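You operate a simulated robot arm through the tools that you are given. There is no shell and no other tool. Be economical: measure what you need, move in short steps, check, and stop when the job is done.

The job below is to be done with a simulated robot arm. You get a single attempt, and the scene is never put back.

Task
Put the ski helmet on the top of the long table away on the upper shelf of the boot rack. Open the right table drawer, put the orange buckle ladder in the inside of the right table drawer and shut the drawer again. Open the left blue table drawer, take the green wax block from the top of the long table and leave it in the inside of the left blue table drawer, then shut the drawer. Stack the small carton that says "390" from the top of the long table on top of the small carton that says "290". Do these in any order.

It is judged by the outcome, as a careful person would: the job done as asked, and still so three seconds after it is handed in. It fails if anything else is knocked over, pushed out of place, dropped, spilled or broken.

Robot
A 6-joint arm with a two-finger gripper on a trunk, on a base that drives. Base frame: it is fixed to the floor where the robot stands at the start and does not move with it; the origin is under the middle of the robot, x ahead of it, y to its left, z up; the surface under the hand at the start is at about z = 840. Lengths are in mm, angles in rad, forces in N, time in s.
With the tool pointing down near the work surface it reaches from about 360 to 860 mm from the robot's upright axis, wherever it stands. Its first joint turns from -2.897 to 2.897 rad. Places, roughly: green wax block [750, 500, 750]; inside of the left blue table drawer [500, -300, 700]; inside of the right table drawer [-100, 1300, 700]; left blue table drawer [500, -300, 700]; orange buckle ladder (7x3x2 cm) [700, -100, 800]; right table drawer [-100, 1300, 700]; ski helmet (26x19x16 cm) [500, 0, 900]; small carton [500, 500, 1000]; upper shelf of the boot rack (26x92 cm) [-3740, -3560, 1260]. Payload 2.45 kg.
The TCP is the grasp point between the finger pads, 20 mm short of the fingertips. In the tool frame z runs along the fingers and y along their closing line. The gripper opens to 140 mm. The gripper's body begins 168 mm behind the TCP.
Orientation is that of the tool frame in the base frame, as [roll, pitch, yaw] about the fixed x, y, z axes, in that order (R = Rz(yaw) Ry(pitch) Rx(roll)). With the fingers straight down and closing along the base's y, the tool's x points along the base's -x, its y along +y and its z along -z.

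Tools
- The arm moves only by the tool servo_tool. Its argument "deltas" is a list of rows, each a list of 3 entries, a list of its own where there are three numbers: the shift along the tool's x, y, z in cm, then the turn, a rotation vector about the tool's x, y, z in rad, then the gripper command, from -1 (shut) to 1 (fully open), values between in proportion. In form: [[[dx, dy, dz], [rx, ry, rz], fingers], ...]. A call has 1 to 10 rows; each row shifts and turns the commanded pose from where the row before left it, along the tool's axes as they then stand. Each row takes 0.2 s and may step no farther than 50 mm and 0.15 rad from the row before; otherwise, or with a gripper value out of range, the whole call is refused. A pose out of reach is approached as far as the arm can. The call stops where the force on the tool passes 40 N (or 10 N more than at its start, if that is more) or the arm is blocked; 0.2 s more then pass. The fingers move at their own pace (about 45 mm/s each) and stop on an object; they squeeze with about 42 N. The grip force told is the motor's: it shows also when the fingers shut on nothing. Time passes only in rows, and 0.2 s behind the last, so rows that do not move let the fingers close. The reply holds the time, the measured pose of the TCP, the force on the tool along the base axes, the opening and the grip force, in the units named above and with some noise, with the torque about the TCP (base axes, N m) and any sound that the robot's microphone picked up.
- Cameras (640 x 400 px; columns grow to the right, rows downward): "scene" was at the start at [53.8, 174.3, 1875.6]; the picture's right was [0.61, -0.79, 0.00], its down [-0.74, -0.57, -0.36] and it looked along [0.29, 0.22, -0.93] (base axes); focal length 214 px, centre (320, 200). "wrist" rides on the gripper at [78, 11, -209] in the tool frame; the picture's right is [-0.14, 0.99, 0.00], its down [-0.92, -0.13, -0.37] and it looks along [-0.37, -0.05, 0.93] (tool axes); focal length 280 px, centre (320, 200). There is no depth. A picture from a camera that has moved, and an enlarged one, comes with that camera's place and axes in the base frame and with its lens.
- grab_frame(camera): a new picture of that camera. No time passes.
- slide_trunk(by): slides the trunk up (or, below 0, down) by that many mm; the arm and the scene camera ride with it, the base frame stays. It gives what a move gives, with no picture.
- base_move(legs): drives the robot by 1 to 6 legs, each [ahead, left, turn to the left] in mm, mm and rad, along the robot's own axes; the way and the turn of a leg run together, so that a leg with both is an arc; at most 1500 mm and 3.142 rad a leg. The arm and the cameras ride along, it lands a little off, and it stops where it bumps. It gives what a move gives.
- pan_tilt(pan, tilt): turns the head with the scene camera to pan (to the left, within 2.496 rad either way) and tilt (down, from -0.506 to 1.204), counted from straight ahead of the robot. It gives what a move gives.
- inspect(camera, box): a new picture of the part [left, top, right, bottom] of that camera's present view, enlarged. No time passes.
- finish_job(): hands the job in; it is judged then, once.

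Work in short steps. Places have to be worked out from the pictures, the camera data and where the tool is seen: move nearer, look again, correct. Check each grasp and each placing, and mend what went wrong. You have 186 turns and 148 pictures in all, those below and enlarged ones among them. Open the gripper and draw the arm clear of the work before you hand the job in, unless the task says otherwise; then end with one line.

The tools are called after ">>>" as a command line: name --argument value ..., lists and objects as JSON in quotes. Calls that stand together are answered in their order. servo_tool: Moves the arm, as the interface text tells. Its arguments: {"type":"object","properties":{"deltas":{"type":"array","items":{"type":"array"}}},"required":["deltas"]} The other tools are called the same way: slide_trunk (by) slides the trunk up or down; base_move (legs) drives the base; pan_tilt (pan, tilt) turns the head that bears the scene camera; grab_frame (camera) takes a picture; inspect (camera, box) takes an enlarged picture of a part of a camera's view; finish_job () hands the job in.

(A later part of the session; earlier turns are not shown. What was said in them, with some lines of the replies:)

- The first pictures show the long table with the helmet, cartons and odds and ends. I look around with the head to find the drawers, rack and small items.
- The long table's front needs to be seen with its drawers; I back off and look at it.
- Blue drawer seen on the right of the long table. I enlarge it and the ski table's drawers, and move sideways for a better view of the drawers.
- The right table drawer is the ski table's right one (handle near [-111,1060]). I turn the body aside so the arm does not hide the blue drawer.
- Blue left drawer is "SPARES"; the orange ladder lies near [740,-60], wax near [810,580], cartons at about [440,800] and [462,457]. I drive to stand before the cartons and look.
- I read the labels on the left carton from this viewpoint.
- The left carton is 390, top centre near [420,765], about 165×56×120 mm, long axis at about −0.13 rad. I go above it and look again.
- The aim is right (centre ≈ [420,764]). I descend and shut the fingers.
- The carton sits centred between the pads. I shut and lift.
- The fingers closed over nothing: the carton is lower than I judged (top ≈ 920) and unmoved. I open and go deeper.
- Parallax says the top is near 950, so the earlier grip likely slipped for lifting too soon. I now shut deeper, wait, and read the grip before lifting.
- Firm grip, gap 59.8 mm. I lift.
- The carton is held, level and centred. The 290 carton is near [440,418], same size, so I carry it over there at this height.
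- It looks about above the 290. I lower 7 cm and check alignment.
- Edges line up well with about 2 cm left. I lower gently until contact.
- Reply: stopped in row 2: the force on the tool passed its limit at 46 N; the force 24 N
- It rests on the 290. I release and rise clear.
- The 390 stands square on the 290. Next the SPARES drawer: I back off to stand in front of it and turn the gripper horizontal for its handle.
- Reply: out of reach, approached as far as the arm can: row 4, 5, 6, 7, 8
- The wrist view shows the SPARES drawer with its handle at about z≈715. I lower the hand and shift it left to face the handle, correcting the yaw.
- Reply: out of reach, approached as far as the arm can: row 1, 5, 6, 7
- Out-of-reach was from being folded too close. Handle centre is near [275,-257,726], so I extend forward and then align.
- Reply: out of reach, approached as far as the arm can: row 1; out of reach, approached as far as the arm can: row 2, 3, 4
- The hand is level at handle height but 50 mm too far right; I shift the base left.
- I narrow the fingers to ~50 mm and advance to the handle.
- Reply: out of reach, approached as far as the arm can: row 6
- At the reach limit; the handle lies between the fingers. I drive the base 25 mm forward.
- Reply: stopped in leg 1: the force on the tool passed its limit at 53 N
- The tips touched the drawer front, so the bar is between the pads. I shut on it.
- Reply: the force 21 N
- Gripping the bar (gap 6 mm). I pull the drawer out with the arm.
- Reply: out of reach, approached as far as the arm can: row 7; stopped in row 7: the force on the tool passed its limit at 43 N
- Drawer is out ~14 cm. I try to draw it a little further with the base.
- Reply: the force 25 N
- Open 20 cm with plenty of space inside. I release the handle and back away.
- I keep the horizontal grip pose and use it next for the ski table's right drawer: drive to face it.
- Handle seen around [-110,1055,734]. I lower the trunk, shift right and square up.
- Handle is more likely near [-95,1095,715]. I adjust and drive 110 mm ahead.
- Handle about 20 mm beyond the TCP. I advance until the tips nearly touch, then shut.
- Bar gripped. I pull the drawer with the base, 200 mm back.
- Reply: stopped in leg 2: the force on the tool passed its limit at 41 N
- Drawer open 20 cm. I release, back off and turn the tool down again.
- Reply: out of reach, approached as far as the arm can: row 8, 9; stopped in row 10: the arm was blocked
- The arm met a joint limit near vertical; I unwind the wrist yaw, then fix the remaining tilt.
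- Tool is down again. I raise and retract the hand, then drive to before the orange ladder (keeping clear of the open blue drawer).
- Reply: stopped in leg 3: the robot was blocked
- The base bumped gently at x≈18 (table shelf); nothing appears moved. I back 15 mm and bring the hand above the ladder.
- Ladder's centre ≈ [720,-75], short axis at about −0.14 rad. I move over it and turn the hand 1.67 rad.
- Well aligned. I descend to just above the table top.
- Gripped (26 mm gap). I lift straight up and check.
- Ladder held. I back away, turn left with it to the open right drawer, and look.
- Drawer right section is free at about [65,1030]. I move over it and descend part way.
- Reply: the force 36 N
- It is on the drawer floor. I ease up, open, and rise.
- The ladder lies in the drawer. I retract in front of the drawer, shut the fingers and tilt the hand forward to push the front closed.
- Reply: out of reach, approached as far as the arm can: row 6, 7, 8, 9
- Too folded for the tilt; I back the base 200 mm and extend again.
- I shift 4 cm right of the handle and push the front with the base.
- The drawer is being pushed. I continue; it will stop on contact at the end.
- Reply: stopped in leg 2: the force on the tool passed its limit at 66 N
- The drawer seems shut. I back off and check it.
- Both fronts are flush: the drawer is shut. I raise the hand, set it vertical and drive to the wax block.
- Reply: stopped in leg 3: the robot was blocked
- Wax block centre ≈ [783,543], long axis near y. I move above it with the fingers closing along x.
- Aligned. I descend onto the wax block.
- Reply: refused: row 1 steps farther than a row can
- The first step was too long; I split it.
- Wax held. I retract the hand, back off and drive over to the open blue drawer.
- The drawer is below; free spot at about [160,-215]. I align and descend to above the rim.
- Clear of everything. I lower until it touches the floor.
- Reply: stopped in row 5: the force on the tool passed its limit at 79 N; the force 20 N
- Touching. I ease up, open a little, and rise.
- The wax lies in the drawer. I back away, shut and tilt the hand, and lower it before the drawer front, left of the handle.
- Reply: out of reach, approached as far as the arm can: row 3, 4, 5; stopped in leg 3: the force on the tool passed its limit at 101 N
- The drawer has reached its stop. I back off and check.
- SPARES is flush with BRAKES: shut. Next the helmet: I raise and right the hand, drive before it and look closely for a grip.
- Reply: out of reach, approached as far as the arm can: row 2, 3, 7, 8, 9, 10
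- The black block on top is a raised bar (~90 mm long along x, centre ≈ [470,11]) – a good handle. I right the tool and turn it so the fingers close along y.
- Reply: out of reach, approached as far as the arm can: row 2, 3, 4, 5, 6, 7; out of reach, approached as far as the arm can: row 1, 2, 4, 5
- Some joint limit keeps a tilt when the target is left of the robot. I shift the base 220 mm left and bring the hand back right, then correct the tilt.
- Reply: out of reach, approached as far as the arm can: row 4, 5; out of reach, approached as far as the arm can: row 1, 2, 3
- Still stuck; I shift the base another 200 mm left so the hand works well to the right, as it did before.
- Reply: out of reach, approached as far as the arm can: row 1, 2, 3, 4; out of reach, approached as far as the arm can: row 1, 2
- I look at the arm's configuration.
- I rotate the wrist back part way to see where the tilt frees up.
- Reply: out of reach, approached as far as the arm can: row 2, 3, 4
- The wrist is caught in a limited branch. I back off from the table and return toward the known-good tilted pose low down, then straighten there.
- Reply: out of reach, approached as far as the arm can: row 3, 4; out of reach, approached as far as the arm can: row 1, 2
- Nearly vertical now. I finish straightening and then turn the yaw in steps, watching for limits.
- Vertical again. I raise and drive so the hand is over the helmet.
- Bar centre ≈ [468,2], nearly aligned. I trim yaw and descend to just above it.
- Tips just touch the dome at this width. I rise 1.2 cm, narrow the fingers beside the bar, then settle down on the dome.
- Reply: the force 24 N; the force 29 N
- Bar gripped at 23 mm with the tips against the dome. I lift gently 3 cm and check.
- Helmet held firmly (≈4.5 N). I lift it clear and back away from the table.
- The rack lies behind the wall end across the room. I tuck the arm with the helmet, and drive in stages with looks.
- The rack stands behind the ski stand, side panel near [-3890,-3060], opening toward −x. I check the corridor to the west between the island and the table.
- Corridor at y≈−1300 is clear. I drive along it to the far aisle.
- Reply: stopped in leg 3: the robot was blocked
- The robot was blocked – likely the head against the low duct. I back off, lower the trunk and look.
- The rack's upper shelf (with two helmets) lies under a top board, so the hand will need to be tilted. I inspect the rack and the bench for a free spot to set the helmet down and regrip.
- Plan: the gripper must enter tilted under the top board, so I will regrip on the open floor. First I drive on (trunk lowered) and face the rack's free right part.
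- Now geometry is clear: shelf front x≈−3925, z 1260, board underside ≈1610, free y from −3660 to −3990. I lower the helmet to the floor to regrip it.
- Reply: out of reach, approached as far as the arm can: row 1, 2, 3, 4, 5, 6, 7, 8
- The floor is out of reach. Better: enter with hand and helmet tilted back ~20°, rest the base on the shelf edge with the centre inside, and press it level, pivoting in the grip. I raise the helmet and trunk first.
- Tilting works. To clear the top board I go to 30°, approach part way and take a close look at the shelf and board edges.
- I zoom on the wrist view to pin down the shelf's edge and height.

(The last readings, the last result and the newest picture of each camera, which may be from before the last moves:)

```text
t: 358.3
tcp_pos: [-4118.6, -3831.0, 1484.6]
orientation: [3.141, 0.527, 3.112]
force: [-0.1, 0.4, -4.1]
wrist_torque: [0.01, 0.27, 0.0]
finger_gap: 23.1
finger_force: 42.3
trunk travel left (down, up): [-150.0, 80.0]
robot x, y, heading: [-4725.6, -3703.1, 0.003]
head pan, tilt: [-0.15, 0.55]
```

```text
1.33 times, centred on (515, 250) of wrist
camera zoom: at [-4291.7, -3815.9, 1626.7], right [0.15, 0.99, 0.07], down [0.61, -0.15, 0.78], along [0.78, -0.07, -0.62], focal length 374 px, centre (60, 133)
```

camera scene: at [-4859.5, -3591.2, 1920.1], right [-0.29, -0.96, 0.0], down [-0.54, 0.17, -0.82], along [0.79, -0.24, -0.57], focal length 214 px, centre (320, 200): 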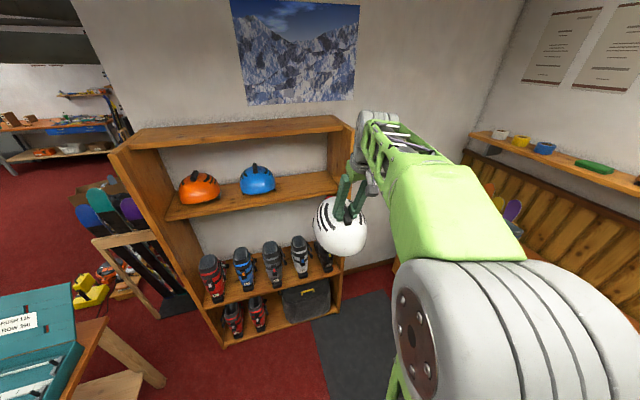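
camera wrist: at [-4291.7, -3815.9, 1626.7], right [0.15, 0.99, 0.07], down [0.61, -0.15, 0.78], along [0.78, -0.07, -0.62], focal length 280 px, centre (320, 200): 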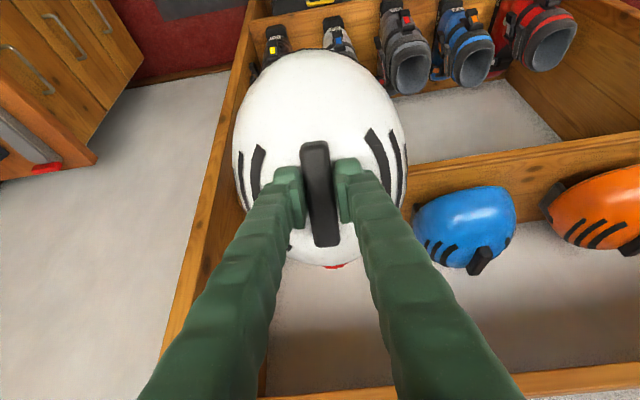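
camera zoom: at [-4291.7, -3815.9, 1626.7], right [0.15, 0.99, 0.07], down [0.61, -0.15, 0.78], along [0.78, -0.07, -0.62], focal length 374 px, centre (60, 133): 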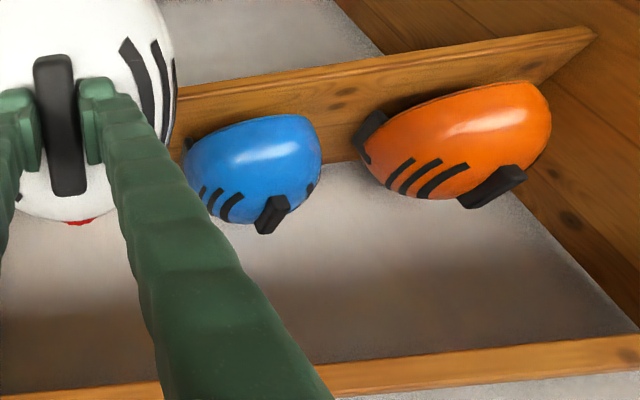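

Now consistent: shelf z≈1263, front edge x≈−3872, board underside ≈1603. I lower 12 mm and move in to about 8 cm short, then look.

>>> servo_tool --deltas '[[[0.6, 0, 1.04], [0, 0, 0], -1], [[0, 0, 0], [0, 0, 0], -1]]'

>>> base_move --legs '[[200, 0, 0]]'

>>> inspect --camera "scene" --box '[240, 90, 440, 290]'

```text
t: 358.9
tcp_pos: [-4118.9, -3831.8, 1473.0]
orientation: [3.14, 0.528, 3.114]
force: [-0.1, 0.2, -3.8]
wrist_torque: [0.01, 0.25, 0.02]
finger_gap: 22.8
finger_force: 41.6
trunk travel left (down, up): [-150.0, 80.0]
robot x, y, heading: [-4729.6, -3705.0, -0.003]
head pan, tilt: [-0.15, 0.55]
```

```text
t: 360.5
tcp_pos: [-3914.2, -3829.3, 1473.2]
orientation: [3.14, 0.527, 3.117]
force: [0.2, -0.1, -5.2]
wrist_torque: [0.02, 0.3, 0.0]
finger_gap: 22.9
finger_force: 42.1
trunk travel left (down, up): [-150.0, 80.0]
robot x, y, heading: [-4524.1, -3704.6, 0.001]
head pan, tilt: [-0.15, 0.55]
```

```text
2.00 times, centred on (340, 190) of scene
camera zoom: at [-4423.7, -3577.9, 1924.5], right [-0.15, -0.99, 0.0], down [-0.52, 0.08, -0.85], along [0.84, -0.13, -0.52], focal length 429 px, centre (280, 220)
```

zoom: 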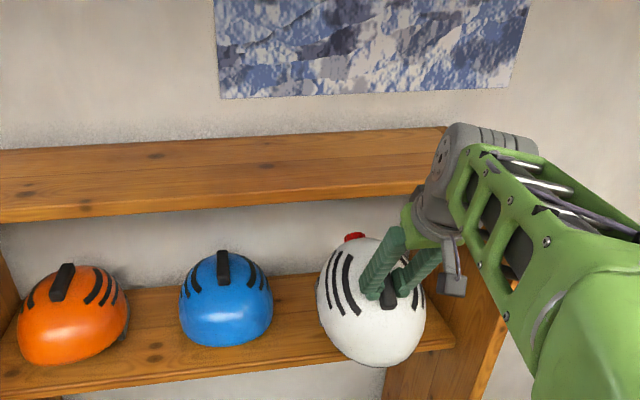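

Clear so far. I move the last 75 mm in with the arm.

>>> servo_tool --deltas '[[[-2.16, 0, 1.26], [0, 0, 0], -1], [[-2.16, 0, 1.26], [0, 0, 0], -1], [[-2.16, 0, 1.26], [0, 0, 0], -1]]'

>>> inspect --camera "scene" --box '[300, 120, 440, 280]'

>>> grab_frame --camera "wrist"

```text
t: 361.3
tcp_pos: [-3838.6, -3832.8, 1473.9]
orientation: [3.14, 0.525, 3.115]
force: [0.9, 0.6, -4.5]
wrist_torque: [0.01, 0.32, -0.01]
finger_gap: 22.9
finger_force: 41.6
trunk travel left (down, up): [-150.0, 80.0]
robot x, y, heading: [-4526.1, -3706.9, 0.003]
head pan, tilt: [-0.15, 0.55]
```

```text
2.50 times, centred on (370, 200) of scene
camera zoom: at [-4423.3, -3578.2, 1924.5], right [-0.15, -0.99, 0.0], down [-0.52, 0.08, -0.85], along [0.84, -0.13, -0.52], focal length 536 px, centre (195, 200)
```

zoom: 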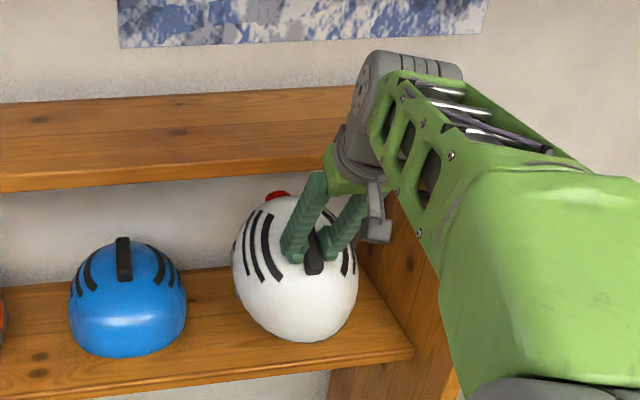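

```text
23 pictures are left
camera wrist: at [-4011.2, -3818.7, 1614.9], right [0.14, 0.99, 0.07], down [0.61, -0.14, 0.78], along [0.78, -0.07, -0.62], focal length 280 px, centre (320, 200)
```

wrist: 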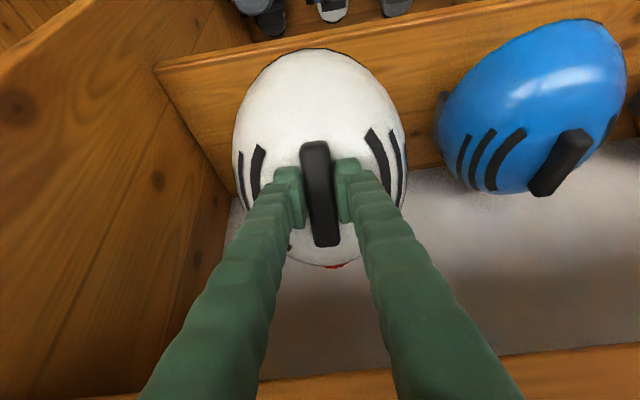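

Everything is inside and clear. I lower in small steps until the base touches.

>>> servo_tool --deltas '[[[0.25, 0, 0.43], [0, 0, 0], -1], [[0.25, 0, 0.43], [0, 0, 0], -1], [[0.15, 0, 0.26], [0, 0, 0], -1], [[0.15, 0, 0.26], [0, 0, 0], -1], [[0.15, 0, 0.26], [0, 0, 0], -1], [[0.15, 0, 0.26], [0, 0, 0], -1]]'

```text
t: 362.7
tcp_pos: [-3840.0, -3832.5, 1451.9]
orientation: [3.139, 0.527, 3.114]
force: [0.3, 0.0, -4.5]
wrist_torque: [0.03, 0.22, -0.01]
finger_gap: 22.8
finger_force: 41.7
trunk travel left (down, up): [-150.0, 80.0]
robot x, y, heading: [-4519.5, -3705.4, 0.004]
head pan, tilt: [-0.15, 0.55]
```

>>> servo_tool --deltas '[[[-1.0, 0, 0.6], [0, 0, 0], -1], [[0.15, 0, 0.26], [0, 0, 0], -1], [[0.15, 0, 0.26], [0, 0, 0], -1], [[0.15, 0, 0.26], [0, 0, 0], -1], [[0.15, 0, 0.26], [0, 0, 0], -1], [[0.15, 0, 0.26], [0, 0, 0], -1]]'

>>> inspect --camera "scene" --box '[300, 120, 440, 280]'

```text
t: 364.1
tcp_pos: [-3828.0, -3832.6, 1436.3]
orientation: [3.14, 0.527, 3.116]
force: [0.9, 0.2, -3.9]
wrist_torque: [0.0, 0.25, 0.0]
finger_gap: 23.0
finger_force: 42.2
trunk travel left (down, up): [-150.0, 80.0]
robot x, y, heading: [-4523.2, -3703.2, 0.002]
head pan, tilt: [-0.15, 0.55]
```

```text
2.50 times, centred on (370, 200) of scene
camera zoom: at [-4425.6, -3578.0, 1924.7], right [-0.15, -0.99, 0.0], down [-0.52, 0.08, -0.85], along [0.84, -0.13, -0.52], focal length 536 px, centre (195, 200)
```

zoom: 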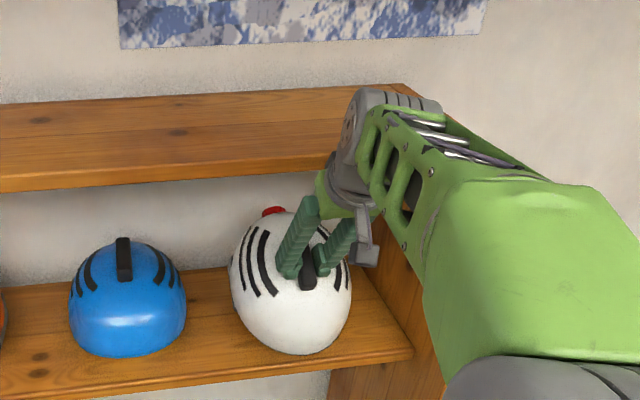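

>>> servo_tool --deltas '[[[-1.0, 0, 0.6], [0, 0, 0], -1], [[0.15, 0, 0.26], [0, 0, 0], -1], [[0.15, 0, 0.26], [0, 0, 0], -1], [[0.15, 0, 0.26], [0, 0, 0], -1], [[0.15, 0, 0.26], [0, 0, 0], -1], [[0.15, 0, 0.26], [0, 0, 0], -1]]'

```text
t: 365.5
tcp_pos: [-3817.4, -3832.3, 1422.0]
orientation: [3.141, 0.525, 3.117]
force: [-0.3, 0.7, -4.1]
wrist_torque: [0.02, 0.22, 0.0]
finger_gap: 22.7
finger_force: 42.1
trunk travel left (down, up): [-150.0, 80.0]
robot x, y, heading: [-4525.6, -3701.6, -0.001]
head pan, tilt: [-0.15, 0.55]
```

>>> servo_tool --deltas '[[[0.15, 0, 0.26], [0, 0, 0], -1], [[0.15, 0, 0.26], [0, 0, 0], -1], [[0.15, 0, 0.26], [0, 0, 0], -1], [[0.15, 0, 0.26], [0, 0, 0], -1], [[0.15, 0, 0.26], [0, 0, 0], -1], [[0.15, 0, 0.26], [0, 0, 0], -1]]'

>>> inspect --camera "scene" --box '[300, 120, 440, 280]'

```text
t: 366.9
tcp_pos: [-3818.4, -3830.8, 1409.1]
orientation: [3.141, 0.536, 3.114]
force: [-3.7, 2.2, 19.7]
wrist_torque: [0.06, 0.71, 0.01]
finger_gap: 23.0
finger_force: 42.2
trunk travel left (down, up): [-150.0, 80.0]
robot x, y, heading: [-4527.3, -3707.2, 0.006]
head pan, tilt: [-0.15, 0.55]
```

```text
2.50 times, centred on (370, 200) of scene
camera zoom: at [-4428.6, -3577.2, 1925.1], right [-0.15, -0.99, 0.0], down [-0.52, 0.08, -0.85], along [0.84, -0.13, -0.52], focal length 536 px, centre (195, 200)
```

zoom: 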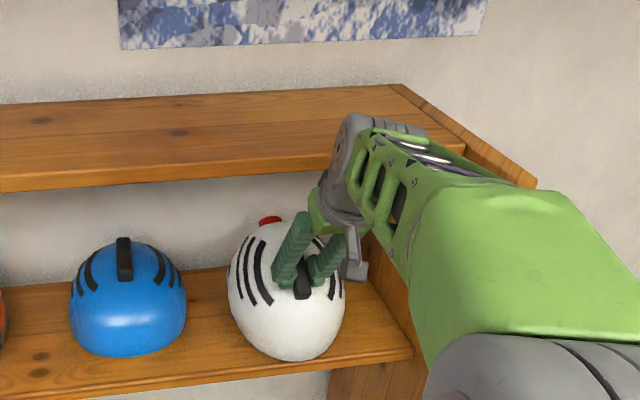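

Contact made (≈24 N). I press gently along the tool axis so the helmet pivots level in the grip.

>>> servo_tool --deltas '[[[-0.05, 0, 0.4], [0, 0, 0], -1], [[-0.05, 0, 0.4], [0, 0, 0], -1], [[-0.05, 0, 0.4], [0, 0, 0], -1], [[-0.05, 0, 0.4], [0, 0, 0], -1]]'

>>> inspect --camera "scene" --box '[300, 120, 440, 280]'

```text
t: 367.4
tcp_pos: [-3810.4, -3831.8, 1405.2]
orientation: [-3.139, 0.544, 3.116]
force: [2.6, -0.2, 12.7]
wrist_torque: [0.04, 0.82, -0.01]
finger_gap: 23.1
finger_force: 42.3
trunk travel left (down, up): [-150.0, 80.0]
robot x, y, heading: [-4525.3, -3705.6, 0.002]
head pan, tilt: [-0.15, 0.55]
stopped in row 2: the force on the tool passed its limit at 46 N (the readings are from after the stop); the commanded pose is now the measured one
```

```text
2.50 times, centred on (370, 200) of scene
camera zoom: at [-4426.3, -3577.8, 1924.5], right [-0.15, -0.99, 0.0], down [-0.52, 0.08, -0.85], along [0.84, -0.13, -0.52], focal length 536 px, centre (195, 200)
```

zoom: 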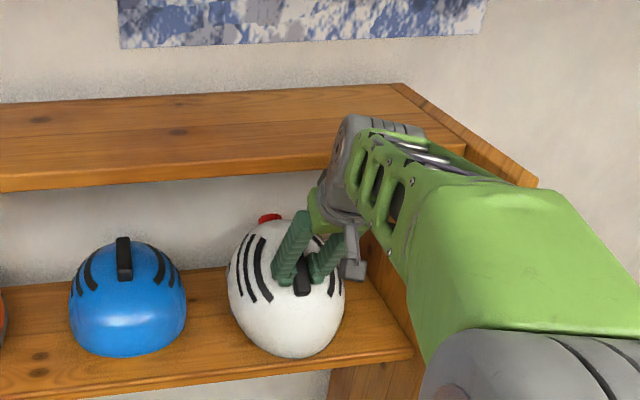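

The grip does not slip, so a smaller tilt is better: at 15° with the base resting on the shelf edge, the centre of mass is still well inside and the far rim only settles ~4 cm. I lift, back out, reduce the tilt and look.

>>> servo_tool --deltas '[[[-0.6, 0, -1.1], [0, 0, 0], -1], [[-0.6, 0, -1.1], [0, 0, 0], -1]]'

>>> base_move --legs '[[-150, 0, 0]]'

>>> servo_tool --deltas '[[[0, 0, 0], [0, 0.14, 0], -1], [[0, 0, 0], [0, 0.14, 0], -1]]'

>>> grab_frame --camera "wrist"

```text
t: 368.0
tcp_pos: [-3813.9, -3833.7, 1428.3]
orientation: [-3.14, 0.532, 3.114]
force: [-0.2, 0.4, -4.6]
wrist_torque: [-0.02, 0.27, -0.03]
finger_gap: 23.0
finger_force: 41.9
trunk travel left (down, up): [-150.0, 80.0]
robot x, y, heading: [-4521.8, -3703.6, 0.004]
head pan, tilt: [-0.15, 0.55]
```

```text
t: 369.4
tcp_pos: [-3959.7, -3833.3, 1428.1]
orientation: [3.14, 0.54, 3.116]
force: [-0.3, -0.2, -4.3]
wrist_torque: [0.01, 0.19, -0.01]
finger_gap: 22.7
finger_force: 41.8
trunk travel left (down, up): [-150.0, 80.0]
robot x, y, heading: [-4666.1, -3702.7, 0.003]
head pan, tilt: [-0.15, 0.55]
```

```text
t: 370.0
tcp_pos: [-3956.2, -3832.6, 1427.5]
orientation: [3.141, 0.254, 3.116]
force: [0.4, -0.4, -5.8]
wrist_torque: [0.05, 0.16, 0.03]
finger_gap: 22.9
finger_force: 42.2
trunk travel left (down, up): [-150.0, 80.0]
robot x, y, heading: [-4666.6, -3707.1, 0.002]
head pan, tilt: [-0.15, 0.55]
```

```text
19 pictures are left
camera wrist: at [-4084.9, -3819.2, 1610.5], right [0.16, 0.99, 0.03], down [0.8, -0.15, 0.59], along [0.58, -0.07, -0.81], focal length 280 px, centre (320, 200)
```

wrist: 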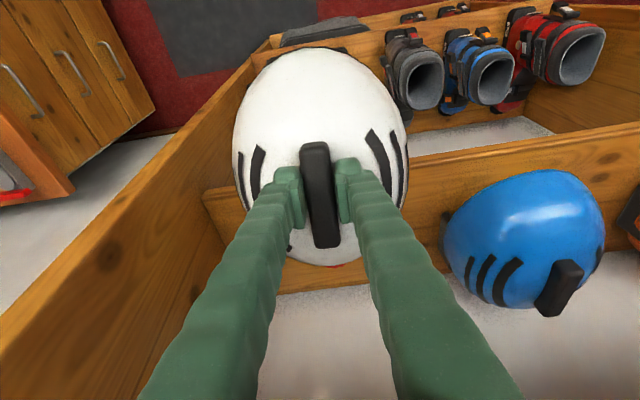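

Combining contact and views: shelf z≈1223, edge x≈−3850. At 15° the TCP should end at [-3822, …, 1391]. I lower and move in most of the way, then check clearance.

>>> servo_tool --deltas '[[[0.75, 0, 2.9], [0, 0, 0], -1], [[0, 0, 0], [0, 0, 0], -1]]'

>>> base_move --legs '[[105, 0, 0]]'

>>> inspect --camera "scene" --box '[300, 120, 440, 280]'

>>> grab_frame --camera "wrist"

```text
t: 370.6
tcp_pos: [-3957.8, -3833.8, 1399.5]
orientation: [-3.14, 0.255, 3.114]
force: [-0.4, -1.1, -4.9]
wrist_torque: [0.02, 0.14, 0.01]
finger_gap: 23.1
finger_force: 42.1
trunk travel left (down, up): [-150.0, 80.0]
robot x, y, heading: [-4670.9, -3708.3, -0.001]
head pan, tilt: [-0.15, 0.55]
```

```text
t: 371.6
tcp_pos: [-3913.1, -3835.8, 1407.3]
orientation: [-3.137, 0.262, 3.113]
force: [-4.3, 2.1, 8.4]
wrist_torque: [-0.62, 0.1, -0.27]
finger_gap: 23.1
finger_force: 41.8
trunk travel left (down, up): [-150.0, 80.0]
robot x, y, heading: [-4621.8, -3703.8, 0.007]
head pan, tilt: [-0.15, 0.55]
stopped in leg 1: the force on the tool passed its limit at 46 N (the readings are from after the stop); the commanded pose is now the measured one
```

```text
2.50 times, centred on (370, 200) of scene
camera zoom: at [-4525.5, -3577.7, 1924.6], right [-0.15, -0.99, 0.0], down [-0.52, 0.08, -0.85], along [0.84, -0.13, -0.52], focal length 536 px, centre (195, 200)
```

zoom: 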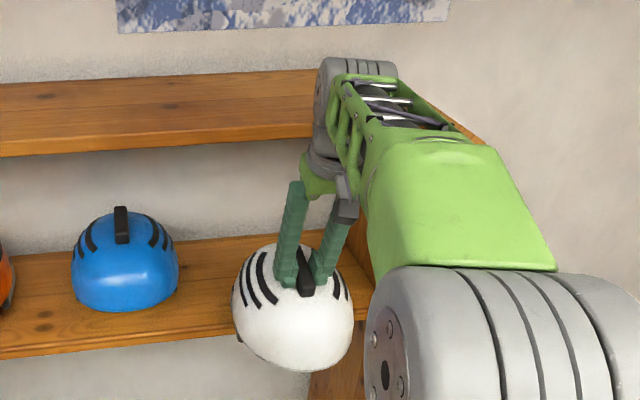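

```text
17 pictures are left
camera wrist: at [-4044.1, -3820.7, 1590.3], right [0.16, 0.99, 0.03], down [0.79, -0.15, 0.6], along [0.59, -0.07, -0.8], focal length 280 px, centre (320, 200)
```

wrist: 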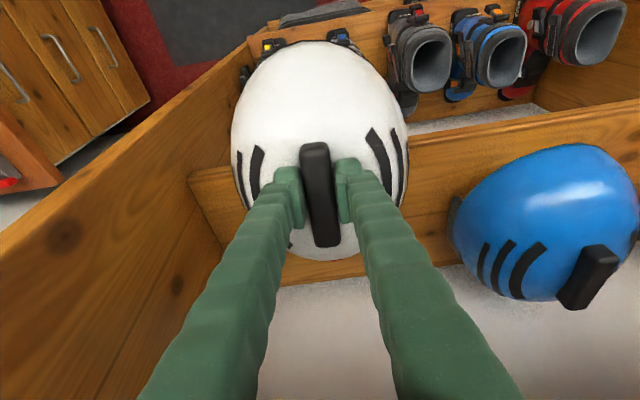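

The helmet's base met the shelf edge: so the shelf is at ≈1258 with edge ≈−3868, and the helmet's front rim is cut higher. I back out, rise to 1440, set 20° and enter again.

>>> base_move --legs '[[-45, 0, 0]]'

>>> servo_tool --deltas '[[[-0.85, 0, -3.2], [0, 0, 0], -1], [[0, 0, 0], [0, -0.09, 0], -1], [[0, 0, 0], [0, 0, 0], -1]]'

>>> base_move --legs '[[75, 0, 0]]'

```text
t: 372.4
tcp_pos: [-3958.0, -3836.7, 1407.5]
orientation: [-3.138, 0.26, 3.113]
force: [-0.4, -0.4, -4.0]
wrist_torque: [-0.02, 0.02, 0.02]
finger_gap: 23.0
finger_force: 42.3
trunk travel left (down, up): [-150.0, 80.0]
robot x, y, heading: [-4668.2, -3708.5, 0.0]
head pan, tilt: [-0.15, 0.55]
```

```text
t: 373.2
tcp_pos: [-3955.0, -3836.8, 1440.0]
orientation: [-3.138, 0.348, 3.114]
force: [0.7, 0.4, -5.0]
wrist_torque: [0.05, 0.18, 0.02]
finger_gap: 23.2
finger_force: 42.1
trunk travel left (down, up): [-150.0, 80.0]
robot x, y, heading: [-4666.7, -3705.6, -0.003]
head pan, tilt: [-0.15, 0.55]
```

```text
t: 374.3
tcp_pos: [-3881.7, -3837.9, 1439.0]
orientation: [-3.138, 0.348, 3.111]
force: [0.6, -0.5, -5.2]
wrist_torque: [0.03, 0.23, -0.02]
finger_gap: 22.9
finger_force: 42.2
trunk travel left (down, up): [-150.0, 80.0]
robot x, y, heading: [-4590.9, -3707.5, -0.002]
head pan, tilt: [-0.15, 0.55]
```

>>> servo_tool --deltas '[[[-1.8, 0, 0.65], [0, 0, 0], -1], [[-1.8, 0, 0.65], [0, 0, 0], -1]]'

>>> inspect --camera "scene" --box '[300, 120, 440, 280]'

```text
t: 374.9
tcp_pos: [-3845.0, -3839.1, 1438.6]
orientation: [-3.138, 0.346, 3.109]
force: [-0.2, 0.1, -4.5]
wrist_torque: [-0.02, 0.18, 0.02]
finger_gap: 22.9
finger_force: 41.8
trunk travel left (down, up): [-150.0, 80.0]
robot x, y, heading: [-4590.2, -3705.2, -0.001]
head pan, tilt: [-0.15, 0.55]
```

```text
2.50 times, centred on (370, 200) of scene
camera zoom: at [-4492.6, -3578.8, 1924.6], right [-0.15, -0.99, 0.0], down [-0.52, 0.08, -0.85], along [0.84, -0.13, -0.52], focal length 536 px, centre (195, 200)
```

zoom: 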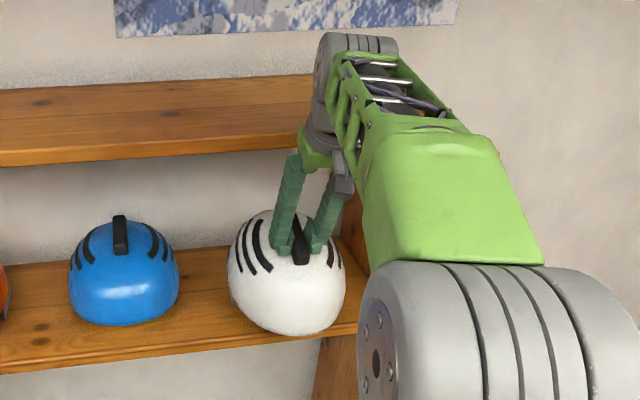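

No collision. I lower in small steps until contact.

>>> servo_tool --deltas '[[[0.1, 0, 0.28], [0, 0, 0], -1], [[0.1, 0, 0.28], [0, 0, 0], -1], [[0.1, 0, 0.28], [0, 0, 0], -1], [[0.1, 0, 0.28], [0, 0, 0], -1], [[0.1, 0, 0.28], [0, 0, 0], -1]]'

```text
t: 376.1
tcp_pos: [-3846.7, -3840.0, 1425.3]
orientation: [-3.138, 0.349, 3.111]
force: [0.4, -0.6, -4.4]
wrist_torque: [-0.01, 0.16, 0.04]
finger_gap: 22.8
finger_force: 42.3
trunk travel left (down, up): [-150.0, 80.0]
robot x, y, heading: [-4593.4, -3703.4, -0.005]
head pan, tilt: [-0.15, 0.55]
```

>>> servo_tool --deltas '[[[-0.6, 0, 0.2], [0, 0, 0], -1], [[0.1, 0, 0.28], [0, 0, 0], -1], [[0.1, 0, 0.28], [0, 0, 0], -1], [[0.1, 0, 0.28], [0, 0, 0], -1], [[0.1, 0, 0.28], [0, 0, 0], -1], [[0.1, 0, 0.28], [0, 0, 0], -1]]'

```text
t: 377.5
tcp_pos: [-3840.3, -3839.4, 1414.3]
orientation: [-3.138, 0.36, 3.112]
force: [2.0, 5.0, 25.6]
wrist_torque: [-0.24, -0.62, 0.29]
finger_gap: 22.8
finger_force: 41.8
trunk travel left (down, up): [-150.0, 80.0]
robot x, y, heading: [-4591.2, -3700.3, -0.001]
head pan, tilt: [-0.15, 0.55]
```

Contact at ≈1415: the base's front corner sits ~4 cm inside the edge with the centre of mass further in, so on release it settles level inward. I ease up slightly and open.

>>> servo_tool --deltas '[[[-0.1, 0, -0.3], [0, 0, 0], -1], [[0, 0, 0], [0, 0, 0], -0.4], [[0, 0, 0], [0, 0, 0], -0.1], [[0, 0, 0], [0, 0, 0], 0], [[0, 0, 0], [0, 0, 0], 0], [[0, 0, 0], [0, 0, 0], 0]]'

>>> inspect --camera "scene" --box '[300, 120, 440, 280]'

```text
t: 378.9
tcp_pos: [-3840.3, -3838.9, 1412.1]
orientation: [-3.14, 0.349, 3.111]
force: [0.7, -0.3, -0.2]
wrist_torque: [0.0, 0.02, 0.01]
finger_gap: 69.9
finger_force: 0.0
trunk travel left (down, up): [-150.0, 80.0]
robot x, y, heading: [-4589.1, -3707.1, -0.001]
head pan, tilt: [-0.15, 0.55]
```

```text
2.50 times, centred on (370, 200) of scene
camera zoom: at [-4493.4, -3578.6, 1924.7], right [-0.15, -0.99, 0.0], down [-0.52, 0.08, -0.85], along [0.84, -0.13, -0.52], focal length 536 px, centre (195, 200)
```

zoom: 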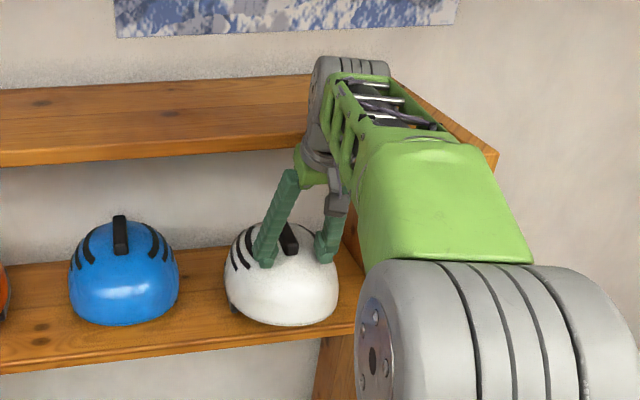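

The helmet settled level on the shelf, like its neighbours. I withdraw the hand along its axis and back away.

>>> servo_tool --deltas '[[[0, 0, -0.8], [0, 0, 0], 0], [[0.5, 0, -0.5], [0, 0, 0], 0], [[2, 0, 0], [0, 0, 0], 0]]'

>>> base_move --legs '[[-300, 0, 0]]'

>>> pan_tilt --pan 0.1 --tilt 0.4

>>> grab_frame --camera "scene"

>>> grab_frame --camera "wrist"

```text
t: 379.7
tcp_pos: [-3868.2, -3838.5, 1417.9]
orientation: [-3.138, 0.349, 3.111]
force: [0.2, -0.1, -0.1]
wrist_torque: [-0.03, -0.07, 0.01]
finger_gap: 69.8
finger_force: 0.0
trunk travel left (down, up): [-150.0, 80.0]
robot x, y, heading: [-4593.2, -3707.1, -0.001]
head pan, tilt: [-0.15, 0.55]
```

```text
t: 381.8
tcp_pos: [-4173.6, -3836.9, 1417.7]
orientation: [-3.138, 0.349, 3.11]
force: [-0.6, 0.3, 0.1]
wrist_torque: [0.0, -0.03, -0.01]
finger_gap: 70.0
finger_force: 0.1
trunk travel left (down, up): [-150.0, 80.0]
robot x, y, heading: [-4896.5, -3704.5, -0.002]
head pan, tilt: [-0.15, 0.55]
```

```text
t: 382.5
tcp_pos: [-4171.7, -3837.3, 1417.4]
orientation: [-3.139, 0.349, 3.11]
force: [-0.2, -0.3, 0.1]
wrist_torque: [-0.02, -0.04, -0.03]
finger_gap: 69.7
finger_force: 0.1
trunk travel left (down, up): [-150.0, 80.0]
robot x, y, heading: [-4898.5, -3705.9, -0.003]
head pan, tilt: [0.099, 0.4]
```

```text
14 pictures are left
camera scene: at [-4795.5, -3555.5, 1938.4], right [0.1, -1.0, 0.0], down [-0.39, -0.04, -0.92], along [0.92, 0.09, -0.39], focal length 214 px, centre (320, 200)
```

scene: 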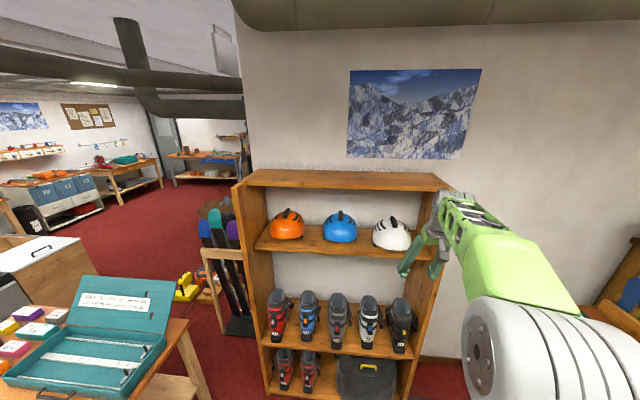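

```text
13 pictures are left
camera wrist: at [-4316.9, -3822.0, 1587.2], right [0.16, 0.99, 0.04], down [0.73, -0.15, 0.66], along [0.66, -0.07, -0.75], focal length 280 px, centre (320, 200)
```

wrist: 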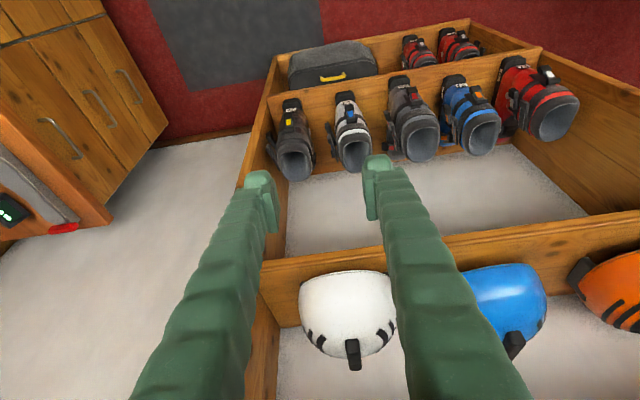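

>>> inspect --camera "scene" --box '[240, 190, 440, 270]'

>>> inspect --camera "scene" --box '[70, 120, 250, 210]'

```text
3.20 times, centred on (340, 230) of scene
camera zoom: at [-4795.5, -3555.5, 1938.4], right [0.1, -1.0, 0.0], down [-0.39, -0.04, -0.92], along [0.92, 0.09, -0.39], focal length 686 px, centre (256, 104)
```

zoom: 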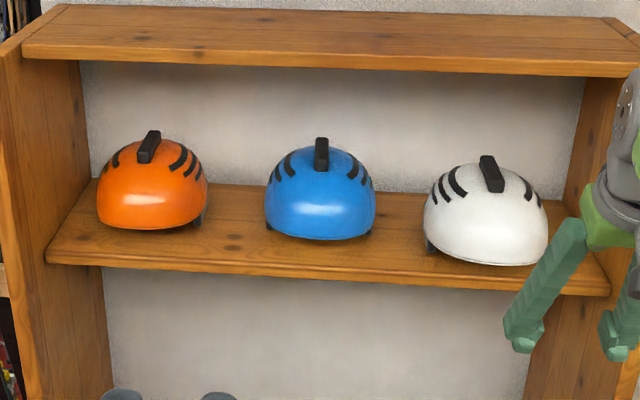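

```text
3.56 times, centred on (160, 165) of scene
camera zoom: at [-4795.5, -3555.5, 1938.4], right [0.1, -1.0, 0.0], down [-0.39, -0.04, -0.92], along [0.92, 0.09, -0.39], focal length 763 px, centre (889, 324)
```

zoom: 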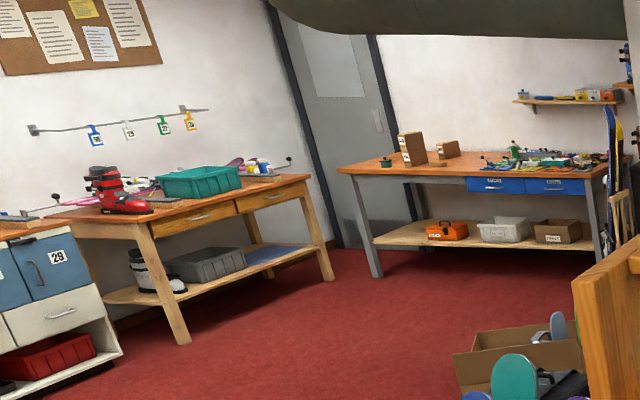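

The helmet stands level on the upper shelf, both drawers are shut and the carton stack is upright. The hand is open and clear, so I hand the job in.

>>> finish_job

```text
The job is handed in.
```

All four parts are done: the helmet is on the upper shelf of the boot rack, the orange ladder and the green wax block are each in their drawer with both drawers shut, and the carton marked 390 is stacked on 290.
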